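You operate a simulated robot arm through the tools that you are given. There is no shell and no other tool.

You run a simulated robot arm. Do the job below in one go: nothing can be reset, and whatever is moved stays where it is left.

## Task
Get the wash ready for later: shut the drawer, set Linen, 20C, 800 rpm, extra rinse, then lock the panel.
Fine: do not start; leave it switched on.

The check looks at the end state, three seconds after you hand in, the way a careful person would. Anything else that was tipped, shoved, dropped, spilled or broken makes it a failure.

## Robot
A 6-joint arm with a two-finger parallel gripper, fixed in place. Base frame: the origin is at the foot of the arm, x ahead of it, y to its left, z up. Readings come in mm, rad, newtons and seconds.
With the tool pointing down near the work surface it reaches from about 240 to 660 mm from the base axis. Its first joint turns from -1.152 to 1.152 rad. Payload 2.9 kg.
Tool frame: the origin (TCP) lies between the finger pads and is the grasp point; the fingertips stand 30 mm ahead of it; z points along the fingers, y is the line along which they close. Largest opening 110 mm; finger width 20, thickness 10; the body of the gripper, 48 by 112 mm, starts 55 mm behind the TCP.
Orientation is told as [roll, pitch, yaw] about the base's x, y, z axes, in that order, counted from this pose: with the fingers straight down and closing along the base's y, the tool's x points along the base's -x, its y along +y and its z along -z.

## Interface
- The arm moves only by the tool nudge_tool. Its argument "targets" is a list of rows, each a list of 7 numbers: the shift along the tool's x, y, z in mm, then the turn, a rotation vector about the tool's x, y, z in degrees, then the opening in per cent of the stroke, from 0 (shut) to 100 (fully open). In form: [[tx, ty, tz, wx, wy, wz, jaw], ...]. A call has 1 to 20 rows; each row shifts and turns the commanded pose from where the row before left it, along the tool's axes as they then stand. Rows are played at 5 a second. More than 50 mm and 0.15 rad between two rows, or a gripper value outside its range, and nothing of the call is played. Where a pose cannot be reached the arm comes as near as it can. A force on the tool above 40 N (or 10 N above the force at the start of the call, whichever is more), or a blocked arm, ends the call early, and 0.2 s more pass. The fingers move at their own pace (about 108 mm/s each) and stop on an object; they squeeze with about 35 N. The grip force told is the motor's: it shows also when the fingers shut on nothing. Time passes only in rows, and 0.2 s behind the last, so rows that do not move let the fingers close. It gives the time, the measured TCP pose, the force on the tool (base axes), the opening and the grip force at its end, in the units of the frame above (readings bear some noise), with the torque about the TCP (base axes, N m) and any sound that the robot's microphone picked up.
- Cameras (640 x 400 px; columns grow to the right, rows downward): "scene" is fixed at [76.9, 428.2, 1394.4]; the picture's right is [-0.78, -0.63, 0.00], its down [-0.29, 0.37, -0.88] and it looks along [0.55, -0.69, -0.47] (base axes); focal length 324 px, centre (320, 200). "wrist" rides on the gripper at [72, 17, -103] in the tool frame; the picture's right is [-0.23, 0.97, 0.00], its down [-0.76, -0.18, -0.62] and it looks along [-0.61, -0.14, 0.78] (tool axes); focal length 222 px, centre (320, 200). There is no depth. A picture from a camera that has moved, and an enlarged one, comes with that camera's place and axes in the base frame and with its lens.
- get_image(camera): a new picture of that camera. It takes no simulated time.
- close_up(camera, box): a new picture of the part [left, top, right, bottom] of that camera's present view, enlarged. It takes no simulated time.
- close_job(): hands the job in; it is judged then, once.

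Nothing tells you positions but the pictures and the camera data. Unless the task says otherwise, let go and move clear before handing in.

The tools are called after "Request:" by a JSON object that holds its "method" and its "body". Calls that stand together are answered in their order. nudge_tool: Moves the arm, as the interface text tells. Its arguments: {"type":"object","properties":{"targets":{"type":"array"}},"required":["targets"]} The other tools are called the same way: get_image (camera) takes a picture; close_up (camera, box) takes an enlarged picture of a part of a camera's view; close_job () hands the job in.

At the start:

```text
clock: 0.0
position: [462.4, -201.9, 956.2]
tcp_rot: [-0.001, -0.001, 0.0]
ft_force: [-0.4, 0.2, 0.2]
ft_torque: [0.0, 0.02, 0.01]
grip_width: 109.7
grasp_force: 0.1
```

scene: 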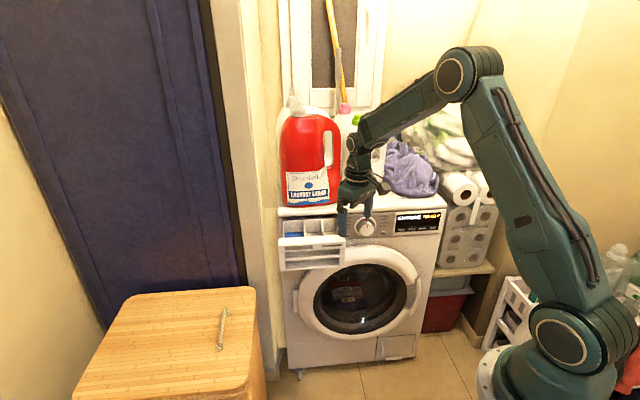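
wrist: 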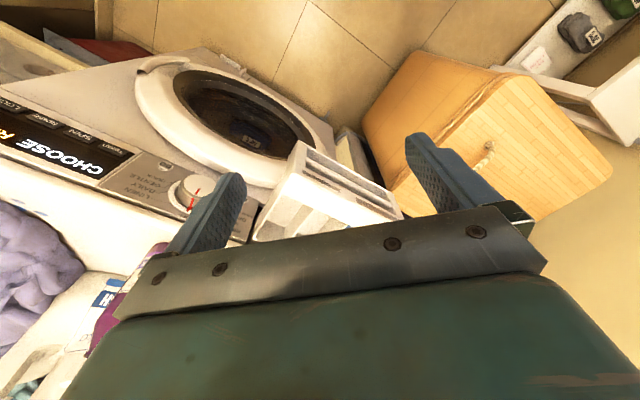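

I see a washing machine with its detergent drawer open, a programme dial, and a display with buttons to the right. I'll look closer at the panel first.

Request:
{"method": "close_up", "body": {"camera": "scene", "box": [270, 190, 460, 290]}}

Request:
{"method": "close_up", "body": {"camera": "scene", "box": [340, 200, 450, 250]}}

Request:
{"method": "close_up", "body": {"camera": "wrist", "box": [0, 80, 260, 240]}}

```text
3.37 times, centred on (365, 240) of scene
camera zoom: at [76.9, 428.2, 1394.4], right [-0.78, -0.63, 0.0], down [-0.29, 0.37, -0.88], along [0.55, -0.69, -0.47], focal length 1091 px, centre (168, 65)
```

zoom: 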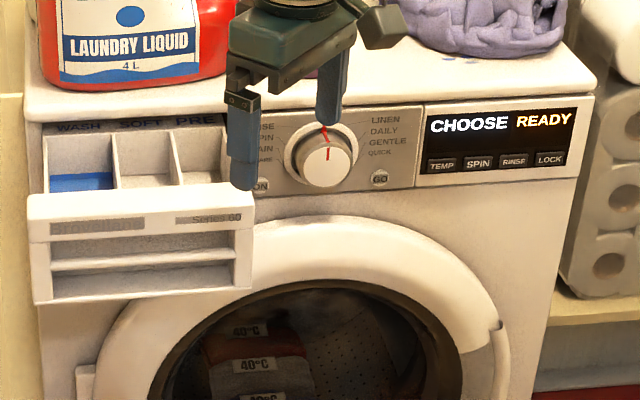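

```text
5.82 times, centred on (395, 225) of scene
camera zoom: at [76.9, 428.2, 1394.4], right [-0.78, -0.63, 0.0], down [-0.29, 0.37, -0.88], along [0.55, -0.69, -0.47], focal length 1885 px, centre (-116, 54)
```

zoom: 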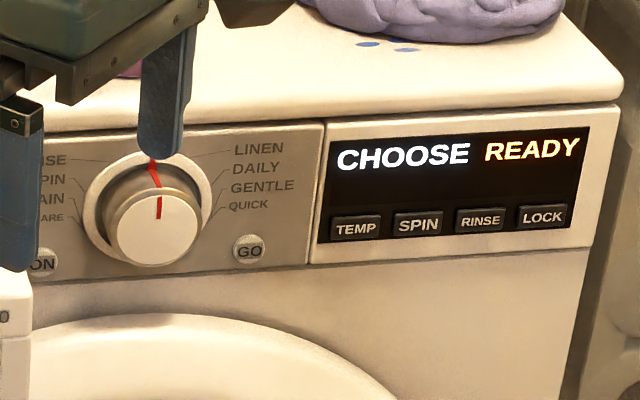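

```text
2.46 times, centred on (130, 160) of wrist
camera zoom: at [390.7, -185.7, 1060.5], right [0.23, 0.97, 0.0], down [0.76, -0.18, 0.62], along [0.61, -0.14, -0.78], focal length 547 px, centre (788, 298)
```

zoom: 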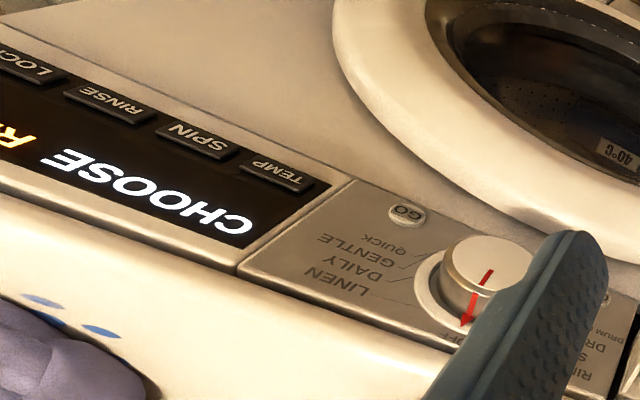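

The washer front seems to face diagonally toward the camera (normal about (-0.7, 0.7, 0)). TEMP is near (471,-552,729), LOCK near (383,-638,729) and the dial near (548,-428,762). I'll turn the tool horizontal, facing the panel, while staying well in front of it.

Request:
{"method": "nudge_tool", "body": {"targets": [[0, 0, 0, 0, -8.18, 0, 0], [0, 0, 0, 0, -8.18, 0, 0], [0, 0, 0, 0, -8.18, 0, 0], [0, 0, 0, 0, -8.18, 0, 0], [0, 0, 0, 0, -8.18, 0, 0], [0, 0, 0, 0, -8.18, 0, 0], [0, 0, 0, 0, -8.18, 0, 0], [0, 0, 0, 0, -8.18, 0, 0], [0, 0, 0, 0, -8.18, 0, 0], [0, 0, 0, 0, -8.18, 0, 0], [0, 0, 0, 0, -8.2, 0, 0], [0, 0, 0, 7.5, 0, 0, 0], [0, 0, 0, 7.5, 0, 0, 0], [0, 0, 0, 7.5, 0, 0, 0], [0, 0, 0, 7.5, 0, 0, 0], [0, 0, 0, 7.5, 0, 0, 0], [0, 0, 0, 7.5, 0, 0, 0], [0, 0, 0, 0, 0, 0, 0], [0, 0, 0, 0, 0, 0, 0]]}}

Request:
{"method": "get_image", "body": {"camera": "scene"}}

Request:
{"method": "get_image", "body": {"camera": "wrist"}}

```text
clock: 4.0
position: [482.6, -225.5, 971.6]
tcp_rot: [3.119, -1.565, 2.381]
ft_force: [1.0, -1.1, 0.5]
ft_torque: [0.0, 0.02, 0.0]
grip_width: 0.0
grasp_force: 35.5
out of reach, approached as far as the arm can: row 11, 12, 15, 16, 17
```

```text
taken
```

scene: 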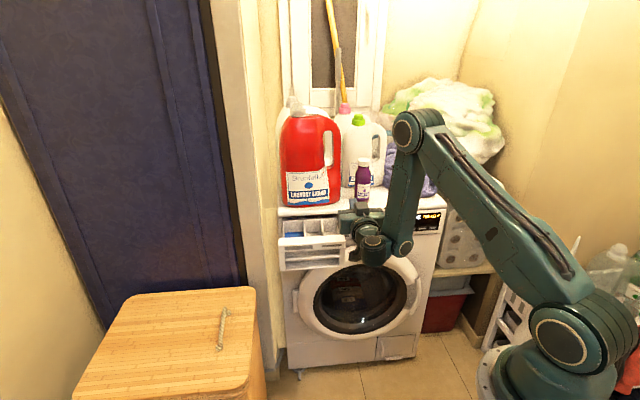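

```text
taken
camera wrist: at [422.6, -140.7, 900.3], right [0.69, 0.69, 0.23], down [-0.57, 0.32, 0.76], along [0.45, -0.65, 0.61], focal length 222 px, centre (320, 200)
```

wrist: 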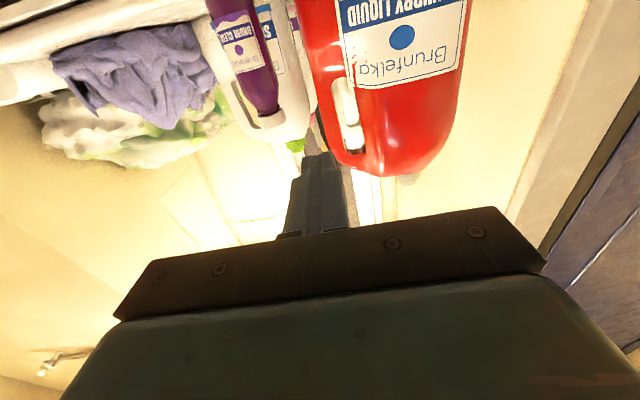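

Orientation is as wanted, though this spot is near the limit of the arm's reach. I'll shift in front of the dial area, clear of the drawer, and lower to panel height for a better look.

Request:
{"method": "nudge_tool", "body": {"targets": [[0, -40, 0, 0, 0, 0, 0], [0, -40, 0, 0, 0, 0, 0], [40, 0, 0, 0, 0, 0, 0], [40, 0, 0, 0, 0, 0, 0], [40, 0, 0, 0, 0, 0, 0], [40, 0, 0, 0, 0, 0, 0], [0, 0, 0, 0, 0, 0, 0], [0, 0, 0, 0, 0, 0, 0]]}}

Request:
{"method": "get_image", "body": {"camera": "scene"}}

Request:
{"method": "get_image", "body": {"camera": "wrist"}}

```text
clock: 5.8
position: [425.7, -281.2, 812.4]
tcp_rot: [0.336, -1.57, -1.121]
ft_force: [-0.6, -0.7, -0.3]
ft_torque: [-0.01, -0.01, -0.04]
grip_width: 0.1
grasp_force: 34.6
```

```text
taken
```

scene: 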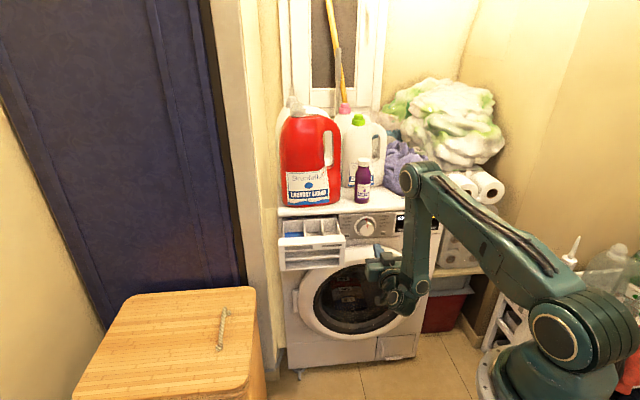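

```text
taken
camera wrist: at [365.2, -197.3, 741.2], right [0.69, 0.69, 0.23], down [-0.57, 0.31, 0.76], along [0.45, -0.65, 0.61], focal length 222 px, centre (320, 200)
```

wrist: 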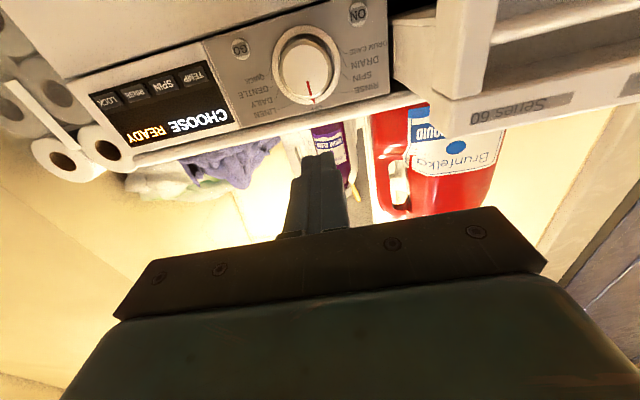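

The panel and the drawer are both visible from the front now. I'll take close-ups from both cameras to measure.

Request:
{"method": "close_up", "body": {"camera": "wrist", "box": [80, 0, 400, 200]}}

Request:
{"method": "close_up", "body": {"camera": "wrist", "box": [220, 0, 400, 112]}}

Request:
{"method": "close_up", "body": {"camera": "wrist", "box": [380, 0, 640, 162]}}

Request:
{"method": "close_up", "body": {"camera": "scene", "box": [270, 195, 446, 305]}}

Request:
{"method": "close_up", "body": {"camera": "scene", "box": [330, 200, 410, 250]}}

```text
2.00 times, centred on (240, 100) of wrist
camera zoom: at [365.2, -197.3, 741.2], right [0.69, 0.69, 0.23], down [-0.57, 0.31, 0.76], along [0.45, -0.65, 0.61], focal length 444 px, centre (480, 400)
```

zoom: 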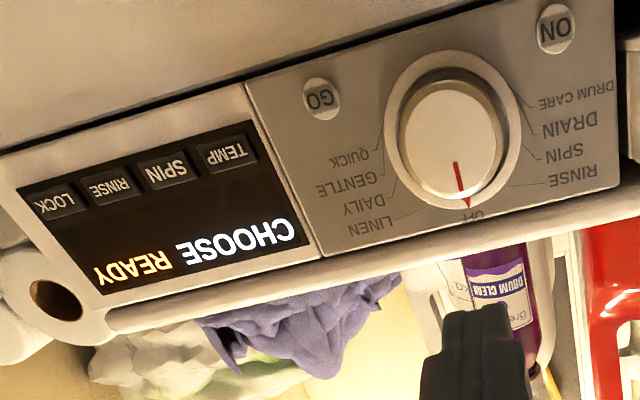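

```text
3.56 times, centred on (310, 56) of wrist
camera zoom: at [365.2, -197.3, 741.2], right [0.69, 0.69, 0.23], down [-0.57, 0.31, 0.76], along [0.45, -0.65, 0.61], focal length 790 px, centre (356, 712)
```

zoom: 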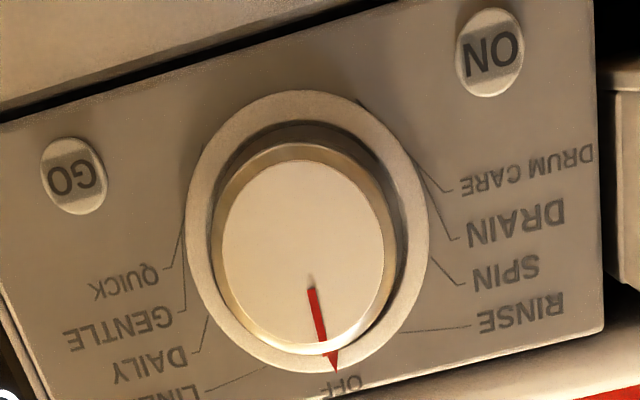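

```text
2.46 times, centred on (510, 81) of wrist
camera zoom: at [365.2, -197.3, 741.2], right [0.69, 0.69, 0.23], down [-0.57, 0.31, 0.76], along [0.45, -0.65, 0.61], focal length 547 px, centre (-148, 493)
```

zoom: 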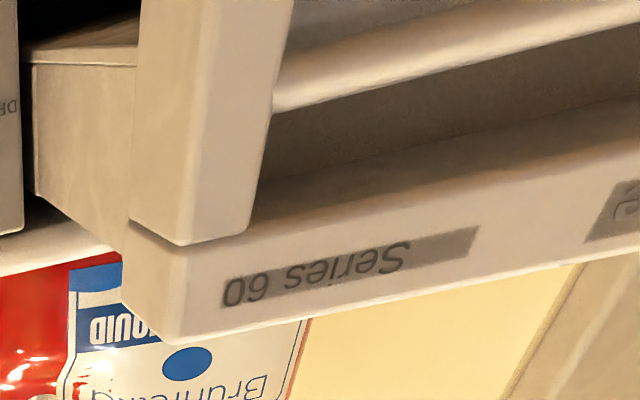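

```text
3.64 times, centred on (358, 250) of scene
camera zoom: at [76.9, 428.2, 1394.4], right [-0.78, -0.63, 0.0], down [-0.29, 0.37, -0.88], along [0.55, -0.69, -0.47], focal length 1178 px, centre (182, 18)
```

zoom: 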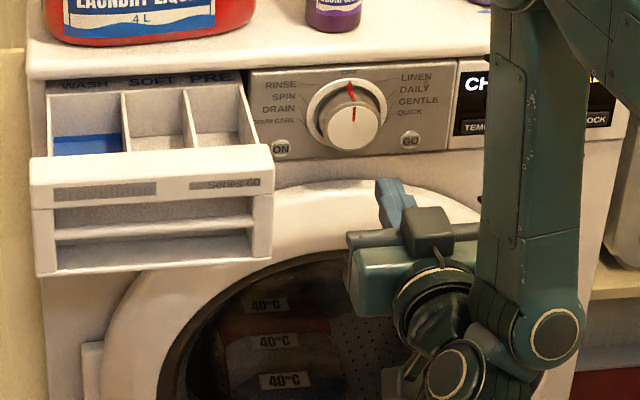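

```text
8.00 times, centred on (370, 225) of scene
camera zoom: at [76.9, 428.2, 1394.4], right [-0.78, -0.63, 0.0], down [-0.29, 0.37, -0.88], along [0.55, -0.69, -0.47], focal length 2591 px, centre (-80, 0)
```

zoom: 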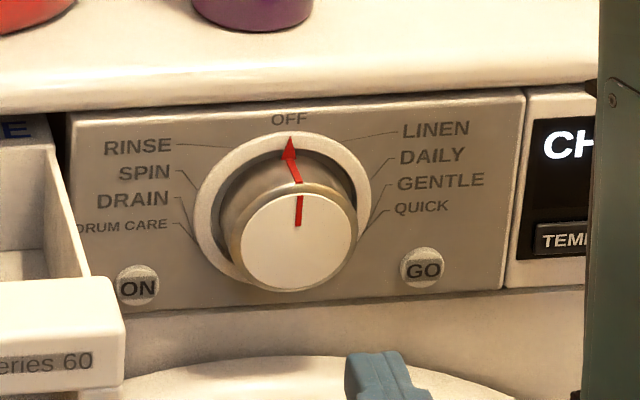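

Both cameras agree: the buttons sit at about z 756, the dial face at about z 777, and the drawer front is about 140 mm out with its upper bar at z≈808. Next I back off a little and slide across to the drawer's centre.

Request:
{"method": "nudge_tool", "body": {"targets": [[0, 0, -35, 0, 0, 0, 0], [0, 40, 0, 0, 0, 0, 0], [0, 40, 0, 0, 0, 0, 0], [0, 40, 0, 0, 0, 0, 0], [0, 40, 0, 0, 0, 0, 0], [0, 30, 0, 0, 0, 0, 0], [0, 0, 0, 0, 0, 0, 0]]}}

Request:
{"method": "close_up", "body": {"camera": "scene", "box": [250, 180, 426, 290]}}

Request:
{"method": "get_image", "body": {"camera": "wrist"}}

```text
clock: 7.4
position: [526.6, -206.8, 815.6]
tcp_rot: [3.035, -1.57, 2.48]
ft_force: [0.1, 0.3, -0.5]
ft_torque: [0.02, -0.01, 0.0]
grip_width: 0.2
grasp_force: 35.2
out of reach, approached as far as the arm can: row 2, 3, 4, 5, 6
```

```text
3.64 times, centred on (338, 235) of scene
camera zoom: at [77.0, 428.2, 1394.4], right [-0.78, -0.63, 0.0], down [-0.29, 0.37, -0.88], along [0.55, -0.69, -0.47], focal length 1178 px, centre (254, 73)
```

zoom: 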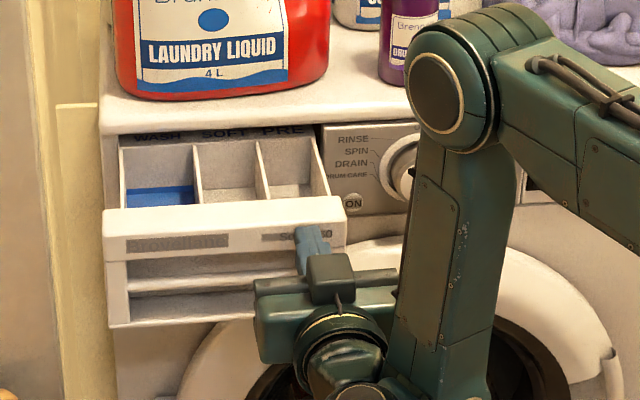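

```text
taken
camera wrist: at [465.7, -123.7, 744.0], right [0.67, 0.7, 0.23], down [-0.57, 0.3, 0.76], along [0.46, -0.64, 0.61], focal length 222 px, centre (320, 200)
```

wrist: 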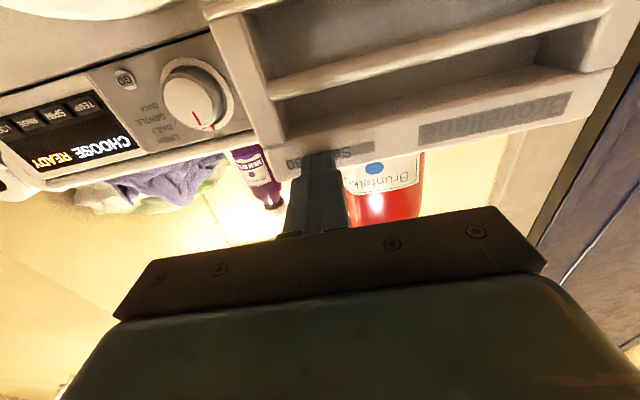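

The fingertip is now just at the drawer's upper bar, a little right of centre, because the arm can't fold further in. I'll push straight toward the machine in small steps and watch the force.

Request:
{"method": "nudge_tool", "body": {"targets": [[0, 0, 10, 0, 0, 0, 0], [5, 0, 10, 0, 0, 0, 0], [0, 0, 10, 0, 0, 0, 0], [0, 0, 10, 0, 0, 0, 0], [0, 0, 10, 0, 0, 0, 0]]}}

Request:
{"method": "close_up", "body": {"camera": "scene", "box": [250, 180, 426, 290]}}

```text
clock: 8.6
position: [522.2, -238.2, 808.4]
tcp_rot: [-3.136, -1.569, 2.352]
ft_force: [-0.8, 2.1, 1.1]
ft_torque: [0.03, -0.02, -0.01]
grip_width: 0.1
grasp_force: 34.7
out of reach, approached as far as the arm can: row 1, 2, 3, 4, 5
```

```text
3.64 times, centred on (338, 235) of scene
camera zoom: at [76.9, 428.2, 1394.4], right [-0.78, -0.63, 0.0], down [-0.29, 0.37, -0.88], along [0.55, -0.69, -0.47], focal length 1178 px, centre (254, 73)
```

zoom: 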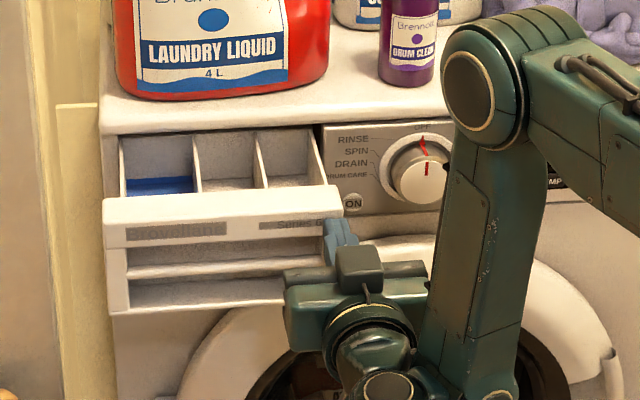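

The drawer moved in a bit, but the tool slid right because the yaw was at a wrist limit. I'll back off and turn the tool about 15° toward the arm's radial direction, then push nearer the drawer's centre.

Request:
{"method": "nudge_tool", "body": {"targets": [[0, 0, -15, -7.5, 0, 0, 0], [0, 0, -15, -7.5, 0, 0, 0], [0, 0, -5, 0, 0, 0, 0], [0, 0, 0, 0, 0, 0, 0]]}}

Request:
{"method": "get_image", "body": {"camera": "wrist"}}

```text
clock: 9.6
position: [495.0, -215.0, 809.4]
tcp_rot: [0.49, -1.57, -1.01]
ft_force: [-0.3, 0.2, -0.6]
ft_torque: [-0.02, 0.01, -0.01]
grip_width: 0.0
grasp_force: 34.9
```

```text
taken
camera wrist: at [414.4, -149.4, 737.8], right [0.49, 0.84, 0.23], down [-0.63, 0.16, 0.76], along [0.61, -0.51, 0.61], focal length 222 px, centre (320, 200)
```

wrist: 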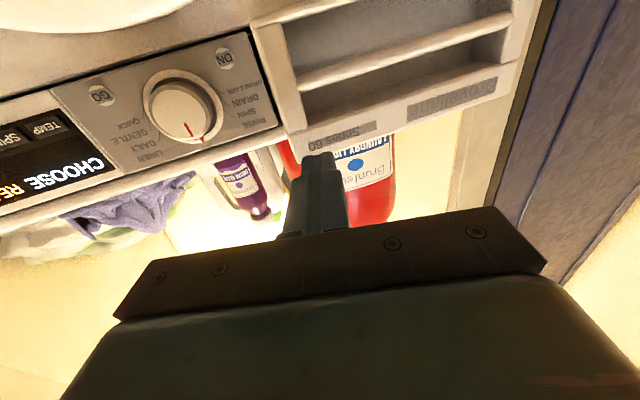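

The yaw is about −30° now. I'll move left to the drawer's centre and push along the drawer's travel.

Request:
{"method": "nudge_tool", "body": {"targets": [[0, 35, 12, 0, 0, 0, 0], [0, 34.4, 12, 0, 0, 0, 0], [0, -2.6, 9.7, 0, 0, 0, 0], [0, -2.6, 9.7, 0, 0, 0, 0], [0, -2.6, 9.7, 0, 0, 0, 0], [0, -2.6, 9.7, 0, 0, 0, 0], [0, -2.6, 9.7, 0, 0, 0, 0], [0, -2.6, 9.7, 0, 0, 0, 0], [0, -2.6, 9.7, 0, 0, 0, 0]]}}

Request:
{"method": "close_up", "body": {"camera": "scene", "box": [250, 180, 426, 290]}}

```text
clock: 11.6
position: [558.7, -210.7, 807.5]
tcp_rot: [3.049, -1.568, 2.712]
ft_force: [-0.5, 1.9, 0.7]
ft_torque: [-0.02, -0.01, 0.06]
grip_width: 0.0
grasp_force: 35.3
out of reach, approached as far as the arm can: row 5, 6, 7, 8, 9
```

```text
3.64 times, centred on (338, 235) of scene
camera zoom: at [76.9, 428.3, 1394.4], right [-0.78, -0.63, 0.0], down [-0.29, 0.37, -0.88], along [0.55, -0.69, -0.47], focal length 1178 px, centre (254, 73)
```

zoom: 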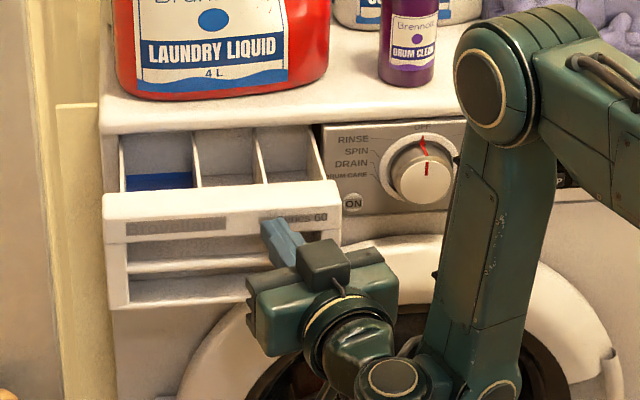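

The drawer went in only slightly and the arm reports a limit again. I'll look at the arm's posture to see what limits it.

Request:
{"method": "get_image", "body": {"camera": "scene"}}

Request:
{"method": "close_up", "body": {"camera": "scene", "box": [300, 150, 640, 400]}}

```text
taken
```

scene: 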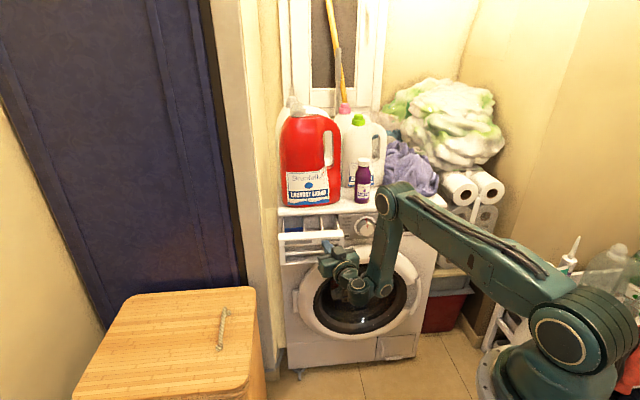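

```text
1.60 times, centred on (470, 275) of scene
camera zoom: at [76.9, 428.3, 1394.4], right [-0.78, -0.63, 0.0], down [-0.29, 0.37, -0.88], along [0.55, -0.69, -0.47], focal length 518 px, centre (80, 80)
```

zoom: 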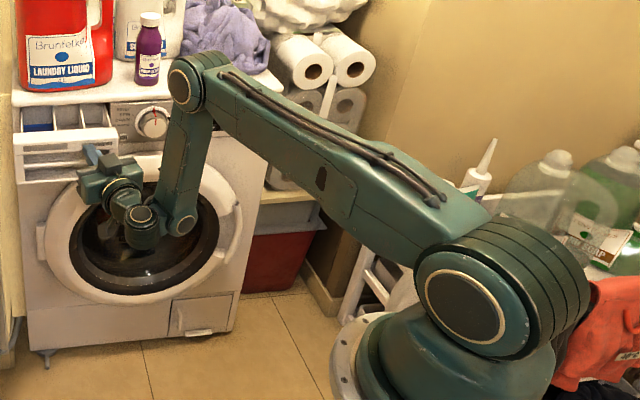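

The arm looks limited at this reach with the tool fully level. I'll back off slightly, tilt the fingers about 35° downward so the wrist sits higher, and check the pose.

Request:
{"method": "nudge_tool", "body": {"targets": [[0, 0, -20, 0, 0, 0, 0], [0, 0, 0, 0, 7, 0, 0], [0, 0, 0, 0, 7, 0, 0], [0, 0, 0, 0, 7, 0, 0], [0, 0, 0, 0, 7, 0, 0], [0, 0, 0, 0, 7, 0, 0], [-6.5, 0, -4.6, 0, 0, 0, 0], [0, 0, 0, 0, 0, 0, 0]]}}

Request:
{"method": "close_up", "body": {"camera": "scene", "box": [250, 160, 426, 270]}}

Request:
{"method": "get_image", "body": {"camera": "wrist"}}

```text
clock: 13.4
position: [374.7, -161.7, 791.3]
tcp_rot: [0.002, -0.961, -0.524]
ft_force: [-0.4, 0.1, 0.4]
ft_torque: [-0.02, 0.0, 0.02]
grip_width: 0.0
grasp_force: 34.6
out of reach, approached as far as the arm can: row 2, 3, 4, 5, 6
```

```text
3.64 times, centred on (338, 215) of scene
camera zoom: at [76.9, 428.2, 1394.4], right [-0.78, -0.63, 0.0], down [-0.29, 0.37, -0.88], along [0.55, -0.69, -0.47], focal length 1178 px, centre (254, 146)
```

zoom: 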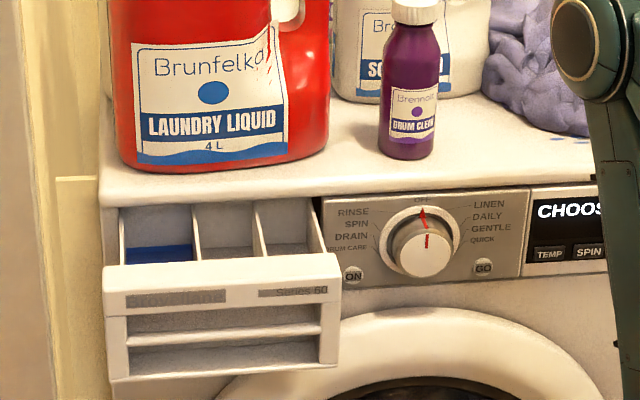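

```text
taken
camera wrist: at [274.7, -84.1, 791.2], right [0.6, 0.78, 0.19], down [-0.15, -0.12, 0.98], along [0.79, -0.62, 0.05], focal length 222 px, centre (320, 200)
```

wrist: 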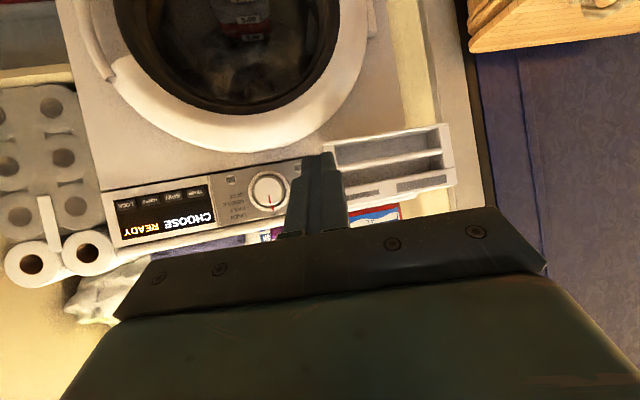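

Tilting down made the arm pull far back, so it's running into a wrist joint limit in this posture. I'll look at the arm now.

Request:
{"method": "close_up", "body": {"camera": "scene", "box": [320, 150, 640, 350]}}

```text
2.00 times, centred on (480, 250) of scene
camera zoom: at [76.9, 428.2, 1394.4], right [-0.78, -0.63, 0.0], down [-0.29, 0.37, -0.88], along [0.55, -0.69, -0.47], focal length 648 px, centre (0, 100)
```

zoom: 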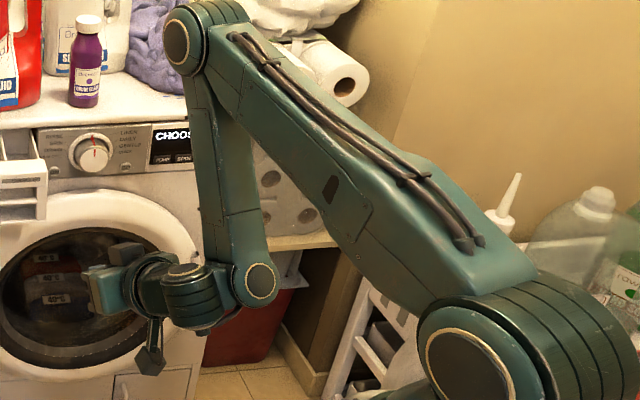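

This looks like a wrist branch limit. I'll go back up into open air, well clear of everything, and bring the tool back toward pointing down to get the original wrist configuration back.

Request:
{"method": "nudge_tool", "body": {"targets": [[-32.8, 0, -23, 0, 0, 0, 0], [-32.8, 0, -23, 0, 0, 0, 0], [-32.8, 0, -23, 0, 0, 0, 0], [-32.8, 0, -23, 0, 0, 0, 0], [0, 0, 0, 0, 0, 0, 0]]}}

Request:
{"method": "get_image", "body": {"camera": "scene"}}

```text
clock: 14.6
position: [366.2, -156.8, 826.2]
tcp_rot: [0.002, -0.966, -0.524]
ft_force: [1.3, 0.0, -1.0]
ft_torque: [0.01, 0.02, 0.0]
grip_width: 0.2
grasp_force: 34.7
out of reach, approached as far as the arm can: row 1, 2, 3, 4
```

```text
taken
```

scene: 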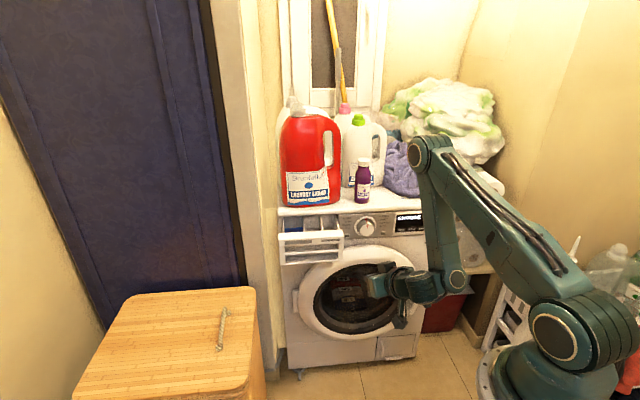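

The arm is stuck in a folded corner. I'll retrace to the pose that worked (tool level, in front of the dial) and from there back up the way I came.

Request:
{"method": "nudge_tool", "body": {"targets": [[0, 0, 0, 0, -7, 0, 0], [0, 0, 0, 0, -7, 0, 0], [0, 0, 0, 0, -7, 0, 0], [0, 0, 0, 0, -7, 0, 0], [0, 0, 0, 0, -7, 0, 0], [0, 0, 0, 7.5, 0, 0, 0], [0, 0, 0, 7.5, 0, 0, 0], [0, -15, 43, 0, 0, 0, 0], [0, -15, 43, 0, 0, 0, 0], [0, -15, 43, 0, 0, 0, 0], [0, 0, 0, 0, 0, 0, 0]]}}

```text
clock: 17.0
position: [471.5, -338.5, 833.8]
tcp_rot: [-0.352, -1.52, -0.437]
ft_force: [-0.1, 0.6, -0.9]
ft_torque: [-0.02, 0.0, 0.01]
grip_width: 0.0
grasp_force: 35.2
out of reach, approached as far as the arm can: row 1, 4, 5, 6, 7, 10
```

Request:
{"method": "nudge_tool", "body": {"targets": [[0, 0, -36, 0, 0, 0, 0], [0, 0, -36, 0, 0, 0, 0], [-35, 0, 0, 0, 0, 0, 0], [-35, 0, 0, 0, 0, 0, 0], [-35, 0, 0, 0, 0, 0, 0], [-35, 0, 0, 0, 0, 0, 0], [0, 0, 0, 0, 0, 0, 0]]}}

Request:
{"method": "get_image", "body": {"camera": "scene"}}

```text
clock: 18.6
position: [429.4, -290.4, 979.5]
tcp_rot: [-0.331, -1.515, -0.458]
ft_force: [0.0, -0.8, 0.2]
ft_torque: [0.0, 0.02, 0.0]
grip_width: 0.0
grasp_force: 35.0
```

```text
taken
```

scene: 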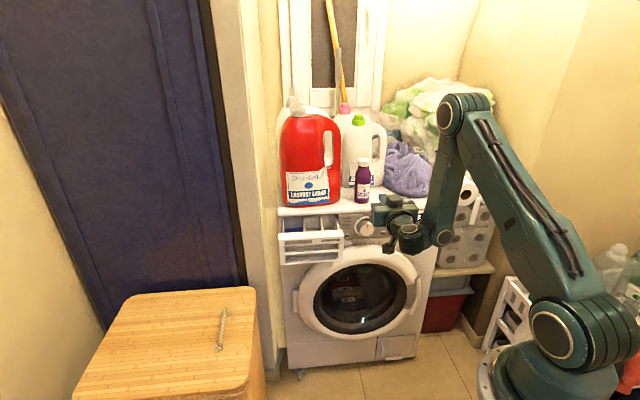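

At this spot the arm is unconstrained. I'll try tilting the tool down here, in free air.

Request:
{"method": "nudge_tool", "body": {"targets": [[0, 0, 0, 0, 8, 0, 0], [0, 0, 0, 0, 8, 0, 0], [0, 0, 0, 0, 8, 0, 0], [0, 0, 0, 0, 8, 0, 0], [0, 0, 0, 0, 8, 0, 0], [0, 0, 0, 0, 0, 0, 0]]}}

Request:
{"method": "get_image", "body": {"camera": "scene"}}

```text
clock: 20.0
position: [286.8, -231.6, 782.0]
tcp_rot: [-0.025, -0.844, -0.77]
ft_force: [-1.4, 0.0, -0.2]
ft_torque: [0.02, 0.0, 0.01]
grip_width: 0.0
grasp_force: 35.0
out of reach, approached as far as the arm can: row 1, 2, 3, 4, 5
```

```text
taken
```

scene: 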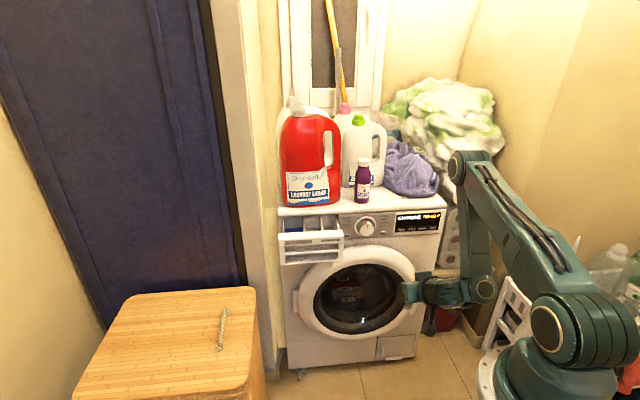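

The wrist is in the wrong branch (bent back past a joint limit). In free space I can swing the tool sideways through the wrist's neutral point and come out in the useful branch. First I level the tool again.

Request:
{"method": "nudge_tool", "body": {"targets": [[0, 0, 0, 0, -8.3, 0, 0], [0, 0, 0, 0, -8.3, 0, 0], [0, 0, 0, 0, -8.3, 0, 0], [0, 0, 0, 0, -8.3, 0, 0], [0, 0, 0, 0, -8.3, 0, 0], [-40, 0, 20, 0, 0, 0, 0], [-40, 0, 20, 0, 0, 0, 0], [-40, 0, 20, 0, 0, 0, 0], [0, 0, 0, 0, 0, 0, 0]]}}

Request:
{"method": "get_image", "body": {"camera": "scene"}}

```text
clock: 22.0
position: [391.7, -339.3, 908.1]
tcp_rot: [-0.589, -1.541, -0.199]
ft_force: [-0.3, 0.6, 0.4]
ft_torque: [0.02, -0.02, -0.02]
grip_width: 0.1
grasp_force: 34.9
out of reach, approached as far as the arm can: row 4, 5
```

```text
taken
```

scene: 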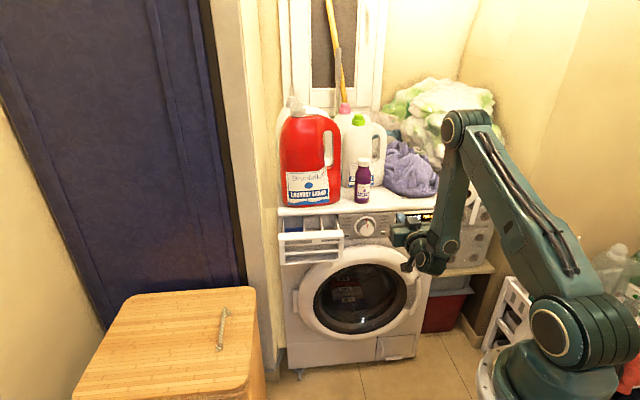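

Level again in free air. Now I swing the tool leftward around the wrist in small turns.

Request:
{"method": "nudge_tool", "body": {"targets": [[0, 36, -2.6, -8.3, 0, 0, 0], [0, 36, -2.6, -8.3, 0, 0, 0], [0, 36, -2.6, -8.3, 0, 0, 0], [0, 36, -2.6, -8.3, 0, 0, 0], [0, 36, -2.6, -8.3, 0, 0, 0], [0, 36, -2.6, -8.3, 0, 0, 0], [0, 36, -2.6, -8.3, 0, 0, 0], [0, 0, 0, 0, 0, 0, 0]]}}

Request:
{"method": "get_image", "body": {"camera": "scene"}}

```text
clock: 23.8
position: [492.7, -73.2, 916.8]
tcp_rot: [0.346, -1.533, -0.132]
ft_force: [-0.3, 0.4, 0.2]
ft_torque: [0.02, 0.0, -0.02]
grip_width: 0.1
grasp_force: 34.9
out of reach, approached as far as the arm can: row 6, 7
```

```text
taken
```

scene: 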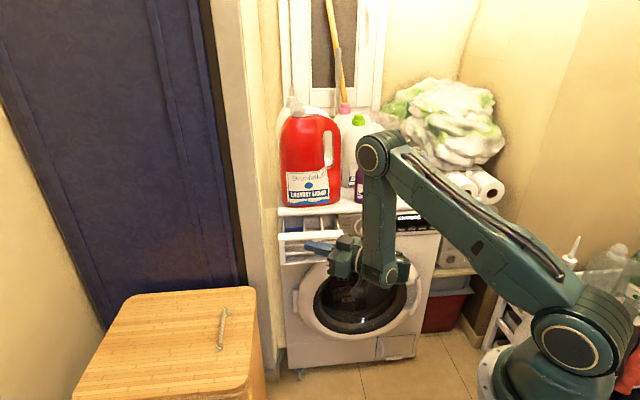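

Request:
{"method": "nudge_tool", "body": {"targets": [[0, 0, -10, 0, -5.6, -4.2, 0], [0, 0, -10, 0, -5.6, -4.2, 0], [0, 0, -10, 0, -5.6, -4.2, 0], [0, 36, -2.6, -8.3, 0, 0, 0], [0, 36, -2.6, -8.3, 0, 0, 0], [0, 36, -2.6, -8.3, 0, 0, 0], [0, 36, -2.6, -8.3, 0, 0, 0], [0, 0, 0, 0, 0, 0, 0]]}}

Request:
{"method": "get_image", "body": {"camera": "scene"}}

```text
clock: 25.6
position: [527.6, 223.9, 931.1]
tcp_rot: [-1.888, -1.24, 2.665]
ft_force: [-0.3, 1.6, 0.2]
ft_torque: [0.04, -0.03, 0.0]
grip_width: 0.0
grasp_force: 35.0
out of reach, approached as far as the arm can: row 1, 2, 3, 4, 5, 6, 7
```

```text
taken
```

scene: 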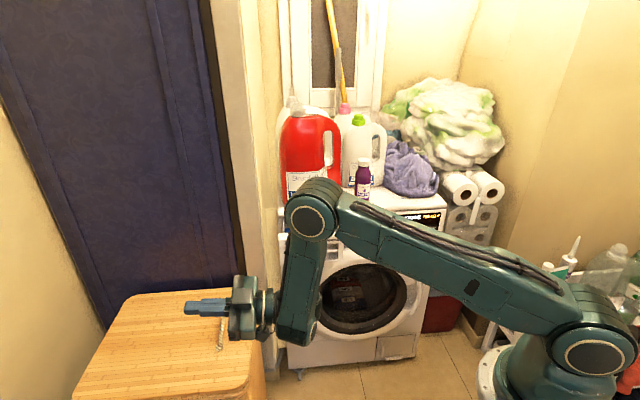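

The arm swung left as a whole, so I need to understand the wrist better. I'll look closely at it from both cameras.

Request:
{"method": "close_up", "body": {"camera": "scene", "box": [170, 160, 410, 360]}}

Request:
{"method": "get_image", "body": {"camera": "wrist"}}

```text
2.00 times, centred on (290, 260) of scene
camera zoom: at [76.9, 428.2, 1394.4], right [-0.78, -0.63, 0.0], down [-0.29, 0.37, -0.88], along [0.55, -0.69, -0.47], focal length 648 px, centre (380, 80)
```

zoom: 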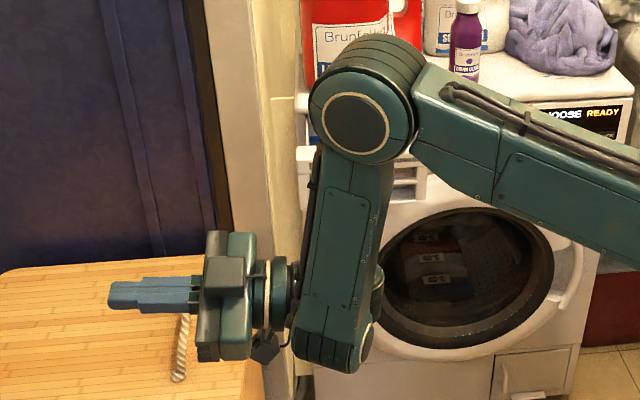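

```text
taken
camera wrist: at [466.6, 150.3, 848.0], right [-0.7, 0.7, -0.09], down [-0.54, -0.45, 0.71], along [0.46, 0.55, 0.7], focal length 222 px, centre (320, 200)
```

wrist: 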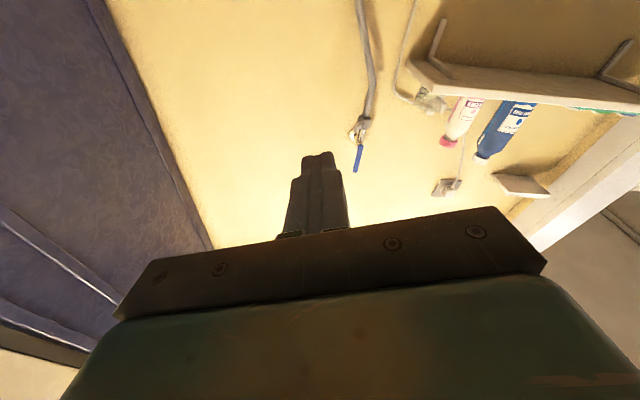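

I'll undo the swing, then bring the wrist in and low where the joints have more room, still in free space between the arm and the washer.

Request:
{"method": "nudge_tool", "body": {"targets": [[0, -36, -2.6, 8.3, 0, 0, 0], [0, -36, -2.6, 8.3, 0, 0, 0], [0, -36, -2.6, 8.3, 0, 0, 0], [0, -36, -2.6, 8.3, 0, 0, 0], [0, -36, -2.6, 8.3, 0, 0, 0], [0, 0, 0, 0, 0, 0, 0]]}}

Request:
{"method": "nudge_tool", "body": {"targets": [[28, 0, -38, 0, 0, 0, 0], [28, 0, -38, 0, 0, 0, 0], [28, 0, -38, 0, 0, 0, 0], [28, 0, -38, 0, 0, 0, 0], [0, 0, 0, 0, 0, 0, 0]]}}

Request:
{"method": "get_image", "body": {"camera": "scene"}}

Request:
{"method": "get_image", "body": {"camera": "wrist"}}

```text
clock: 27.0
position: [596.6, 67.8, 976.4]
tcp_rot: [-2.623, -1.234, 2.701]
ft_force: [0.1, -0.2, 0.8]
ft_torque: [0.02, 0.03, 0.02]
grip_width: 0.0
grasp_force: 34.9
```

```text
clock: 28.2
position: [539.7, 41.9, 833.1]
tcp_rot: [-2.617, -1.238, 2.699]
ft_force: [0.2, -0.4, 0.8]
ft_torque: [-0.01, 0.04, 0.01]
grip_width: 0.1
grasp_force: 34.4
out of reach, approached as far as the arm can: row 3, 4
```

```text
taken
```

scene: 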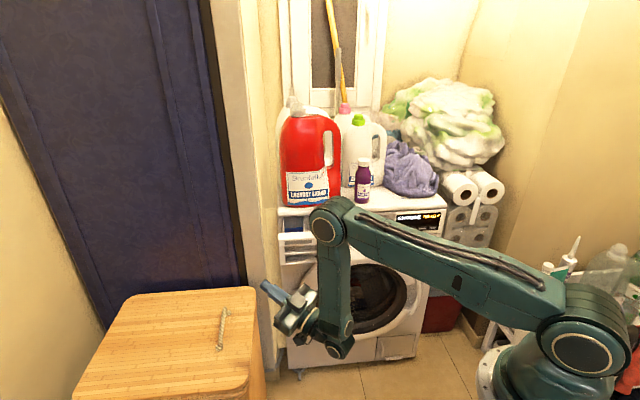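

```text
taken
camera wrist: at [462.3, 37.1, 734.5], right [-0.12, 0.99, 0.06], down [-0.81, -0.13, 0.57], along [0.57, 0.03, 0.82], focal length 222 px, centre (320, 200)
```

wrist: 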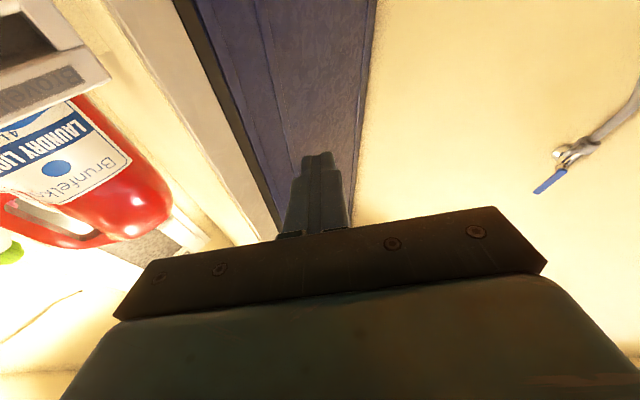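

I'll go back to exactly where the first tilt worked (above and in front of the drawer, tool yaw 0) to see whether the original configuration can be recovered there.

Request:
{"method": "nudge_tool", "body": {"targets": [[-30, 0, 0, 3, 0, 4.9, 0], [-30, 0, 0, 3, 0, 4.9, 0], [-13.4, -42.2, -6.7, 0, 0, 0, 0], [-13.4, -42.2, -6.7, 0, 0, 0, 0], [-13.4, -42.2, -6.7, 0, 0, 0, 0], [-13.4, -42.2, -6.7, 0, 0, 0, 0], [-13.4, -42.2, -6.7, 0, 0, 0, 0], [-13.4, -42.2, -6.7, 0, 0, 0, 0], [0, 0, 0, 0, 0, 0, 0]]}}

Request:
{"method": "get_image", "body": {"camera": "scene"}}

```text
clock: 30.2
position: [533.5, -197.2, 973.7]
tcp_rot: [3.034, -1.275, -3.037]
ft_force: [-0.4, -0.9, 0.3]
ft_torque: [0.02, 0.02, 0.0]
grip_width: 0.0
grasp_force: 34.5
out of reach, approached as far as the arm can: row 1, 2, 3, 4, 5, 6, 7, 8
```

```text
taken
```

scene: 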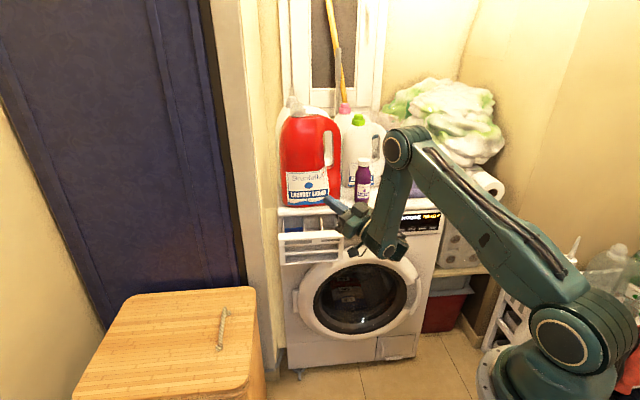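

Request:
{"method": "nudge_tool", "body": {"targets": [[0, 0, 0, 0, 8, 0, 0], [0, 0, 0, 0, 8, 0, 0], [0, 0, 0, 0, 8, 0, 0], [0, 0, 0, 0, 0, 0, 0]]}}

Request:
{"method": "close_up", "body": {"camera": "scene", "box": [310, 100, 630, 300]}}

```text
clock: 31.2
position: [480.0, -158.3, 941.8]
tcp_rot: [0.251, -1.454, -0.247]
ft_force: [0.2, -0.2, 0.6]
ft_torque: [0.01, 0.02, 0.0]
grip_width: 0.1
grasp_force: 34.9
out of reach, approached as far as the arm can: row 2, 3
```

```text
2.00 times, centred on (470, 200) of scene
camera zoom: at [76.9, 428.2, 1394.4], right [-0.78, -0.63, 0.0], down [-0.29, 0.37, -0.88], along [0.55, -0.69, -0.47], focal length 648 px, centre (20, 200)
```

zoom: 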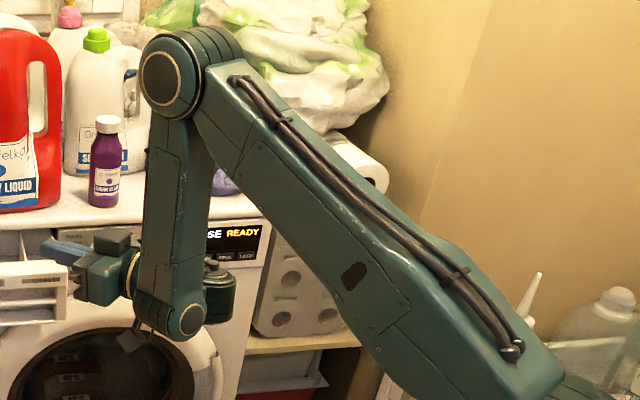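

Request:
{"method": "nudge_tool", "body": {"targets": [[0, 0, 0, 0, 8, 0, 0], [0, 0, 0, 0, 8, 0, 0], [0, 0, 0, 0, 8, 0, 0], [0, 0, 0, 0, 8, 0, 0]]}}

Request:
{"method": "get_image", "body": {"camera": "scene"}}

```text
clock: 32.2
position: [374.3, -75.2, 803.8]
tcp_rot: [0.042, -0.911, -0.032]
ft_force: [-1.4, -0.2, -0.3]
ft_torque: [-0.01, -0.02, 0.01]
grip_width: 0.0
grasp_force: 35.0
out of reach, approached as far as the arm can: row 1, 2, 3, 4
```

```text
taken
```

scene: 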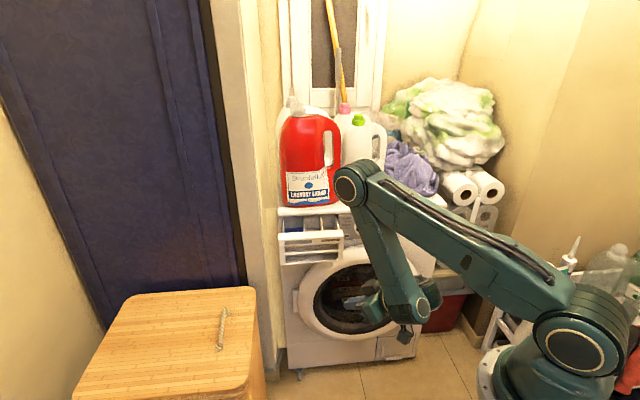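

A branch flip did happen in that first call. This spot is clear of everything, so I'll keep turning the tool toward straight down here and see whether the arm settles back.

Request:
{"method": "nudge_tool", "body": {"targets": [[0, 0, 0, 0, 8, 0, 0], [0, 0, 0, 0, 8, 0, 0], [0, 0, 0, 0, 8, 0, 0]]}}

Request:
{"method": "get_image", "body": {"camera": "scene"}}

```text
clock: 33.0
position: [253.8, -30.0, 674.2]
tcp_rot: [0.032, -0.498, -0.01]
ft_force: [-0.2, -0.2, 1.1]
ft_torque: [-0.02, 0.0, 0.02]
grip_width: 0.1
grasp_force: 35.2
out of reach, approached as far as the arm can: row 1, 2, 3
```

```text
taken
```

scene: 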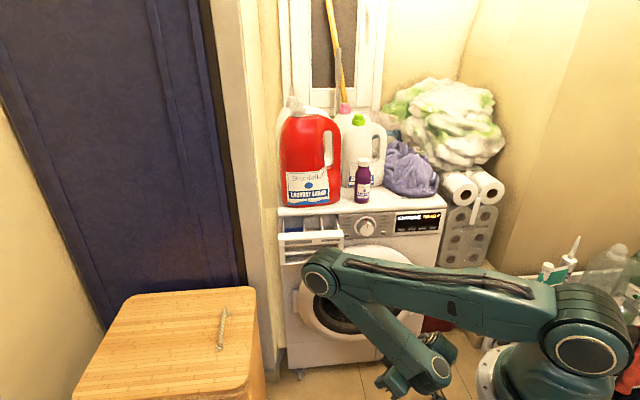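

I now think joint 4 wrapped a full turn during the first call and is sitting against its end stop. The fix is to unwind it in free space with the tool pointing sideways. First I return to a comfortable level pose, well in front of the washer.

Request:
{"method": "nudge_tool", "body": {"targets": [[-37.1, 0, -11.7, 0, -8.3, 0, 0], [-38.4, 0, -6.2, 0, -8.3, 0, 0], [-38.9, 0, -0.7, 0, -8.3, 0, 0], [-38.6, 0, 5, 0, -8.3, 0, 0], [-37.4, 0, 10.5, 0, -8.3, 0, 0], [-35.5, 0, 15.8, 0, -8.3, 0, 0], [-32.9, 0, 20.7, 0, -8.3, 0, 0], [-29.5, 0, 25.2, 0, -8.3, 0, 0], [0, 0, 0, 0, 0, 0, 0]]}}

Request:
{"method": "get_image", "body": {"camera": "scene"}}

```text
clock: 35.0
position: [477.4, -35.0, 888.4]
tcp_rot: [2.698, -1.503, -2.694]
ft_force: [-1.0, -0.6, 0.5]
ft_torque: [0.01, 0.02, -0.02]
grip_width: 0.0
grasp_force: 34.7
out of reach, approached as far as the arm can: row 1
```

```text
taken
```

scene: 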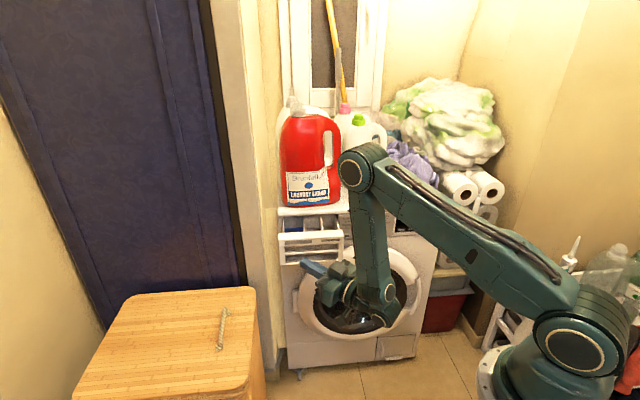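

Comfortable pose with no limits hit. Now I swing the tool to the right around the wrist.

Request:
{"method": "nudge_tool", "body": {"targets": [[0, -28.9, -2.1, 8.3, 0, 0, 0], [0, -28.9, -2.1, 8.3, 0, 0, 0], [0, -28.9, -2.1, 8.3, 0, 0, 0], [0, -28.9, -2.1, 8.3, 0, 0, 0], [0, -28.9, -2.1, 8.3, 0, 0, 0], [0, -28.9, -2.1, 8.3, 0, 0, 0], [0, 0, 0, 0, 0, 0, 0]]}}

Request:
{"method": "get_image", "body": {"camera": "scene"}}

```text
clock: 36.6
position: [436.7, -251.0, 897.9]
tcp_rot: [1.721, -1.506, -2.575]
ft_force: [0.3, 0.6, -0.5]
ft_torque: [0.0, -0.03, -0.03]
grip_width: 0.0
grasp_force: 35.0
out of reach, approached as far as the arm can: row 4, 5, 6
```

```text
taken
```

scene: 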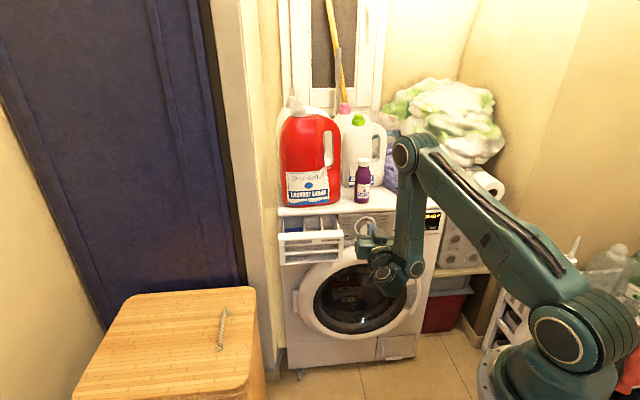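

The sideways swing is also limited, to about 30° each way. I'll take a closer look at the wrist's structure.

Request:
{"method": "close_up", "body": {"camera": "scene", "box": [330, 120, 460, 310]}}

Request:
{"method": "close_up", "body": {"camera": "scene", "box": [345, 220, 441, 290]}}

```text
2.11 times, centred on (395, 215) of scene
camera zoom: at [77.0, 428.2, 1394.4], right [-0.78, -0.63, 0.0], down [-0.29, 0.37, -0.88], along [0.55, -0.69, -0.47], focal length 682 px, centre (162, 168)
```

zoom: 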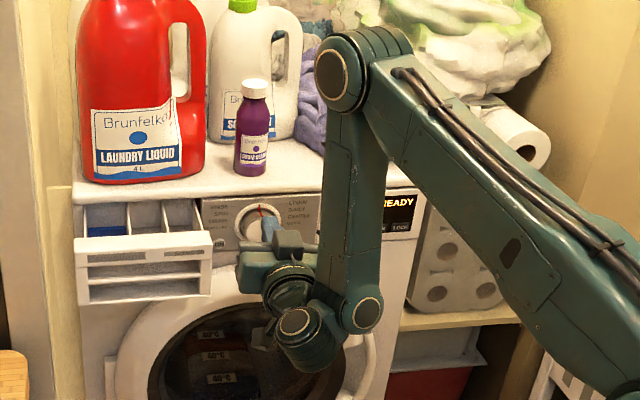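

```text
5.71 times, centred on (393, 255) of scene
camera zoom: at [77.0, 428.2, 1394.4], right [-0.78, -0.63, 0.0], down [-0.29, 0.37, -0.88], along [0.55, -0.69, -0.47], focal length 1851 px, centre (-97, -114)
```

zoom: 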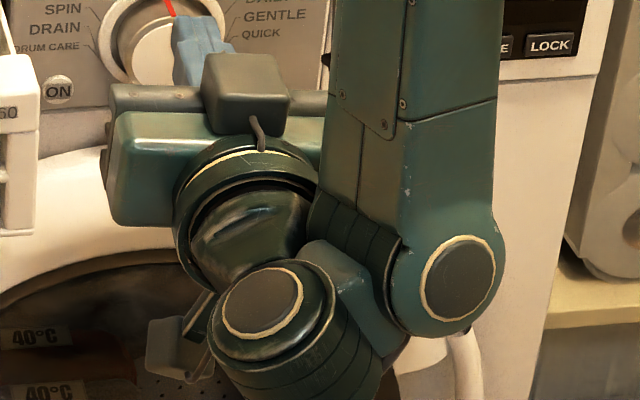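

The wrist seems to have two solutions that meet at the sideways limit, and the first call crossed between them at the left limit with the tool nearly level. I'll go back to that left limit, then tip the tool down along it.

Request:
{"method": "nudge_tool", "body": {"targets": [[0, 0, -5, -8.2, 0, 0, 0], [0, 0, -5, -8.2, 0, 0, 0], [0, 0, -5, -8.2, 0, 0, 0], [0, 0, -5, -8.2, 0, 0, 0], [0, 0, -5, -8.2, 0, 0, 0], [0, 0, 0, -8.2, 0, 0, 0], [0, 0, 0, -8.2, 0, 0, 0], [0, 0, 0, -8.2, 0, 0, 0], [0, 0, 0, 0, 0, 0, 0]]}}

Request:
{"method": "close_up", "body": {"camera": "scene", "box": [290, 120, 480, 320]}}

```text
clock: 38.6
position: [522.7, -172.6, 921.3]
tcp_rot: [2.715, -1.507, -2.649]
ft_force: [0.6, -1.1, 0.7]
ft_torque: [0.0, 0.0, 0.03]
grip_width: 0.2
grasp_force: 35.2
out of reach, approached as far as the arm can: row 5, 6, 7, 8
```

```text
2.00 times, centred on (385, 220) of scene
camera zoom: at [76.9, 428.2, 1394.4], right [-0.78, -0.63, 0.0], down [-0.29, 0.37, -0.88], along [0.55, -0.69, -0.47], focal length 648 px, centre (190, 160)
```

zoom: 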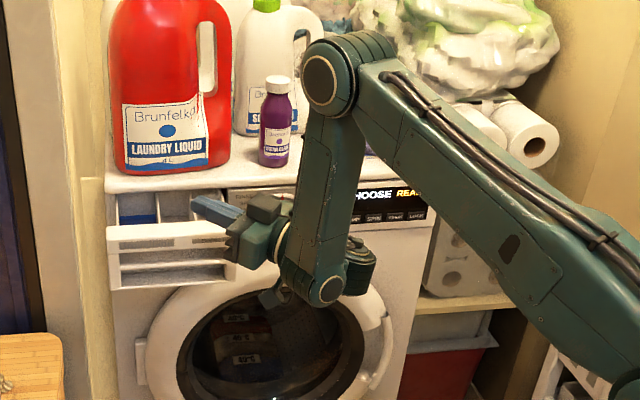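

Request:
{"method": "nudge_tool", "body": {"targets": [[0, 0, -20, 0, 8, 0, 0], [0, 0, -10, 0, 8, 0, 0], [0, 0, 0, 0, 8, 0, 0], [0, 0, 0, 0, 8, 0, 0], [0, 0, 0, 0, 8, 0, 0]]}}

Request:
{"method": "close_up", "body": {"camera": "scene", "box": [290, 100, 530, 320]}}

```text
clock: 39.8
position: [378.5, -73.1, 816.0]
tcp_rot: [0.036, -0.951, 0.031]
ft_force: [0.6, 0.3, -0.4]
ft_torque: [0.0, 0.01, 0.01]
grip_width: 0.3
grasp_force: 35.0
out of reach, approached as far as the arm can: row 1, 2, 3, 4, 5
```

```text
1.82 times, centred on (410, 210) of scene
camera zoom: at [77.0, 428.2, 1394.4], right [-0.78, -0.63, 0.0], down [-0.29, 0.37, -0.88], along [0.55, -0.69, -0.47], focal length 589 px, centre (156, 182)
```

zoom: 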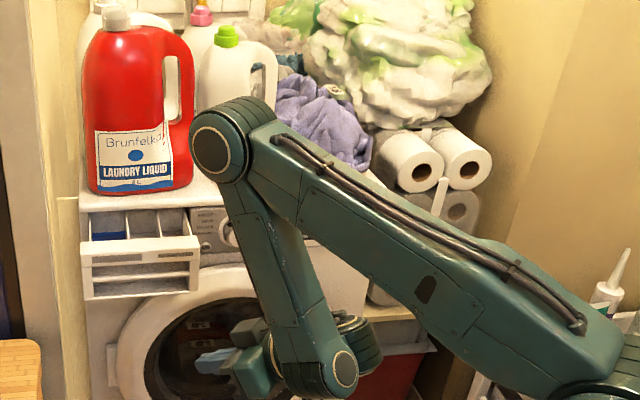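

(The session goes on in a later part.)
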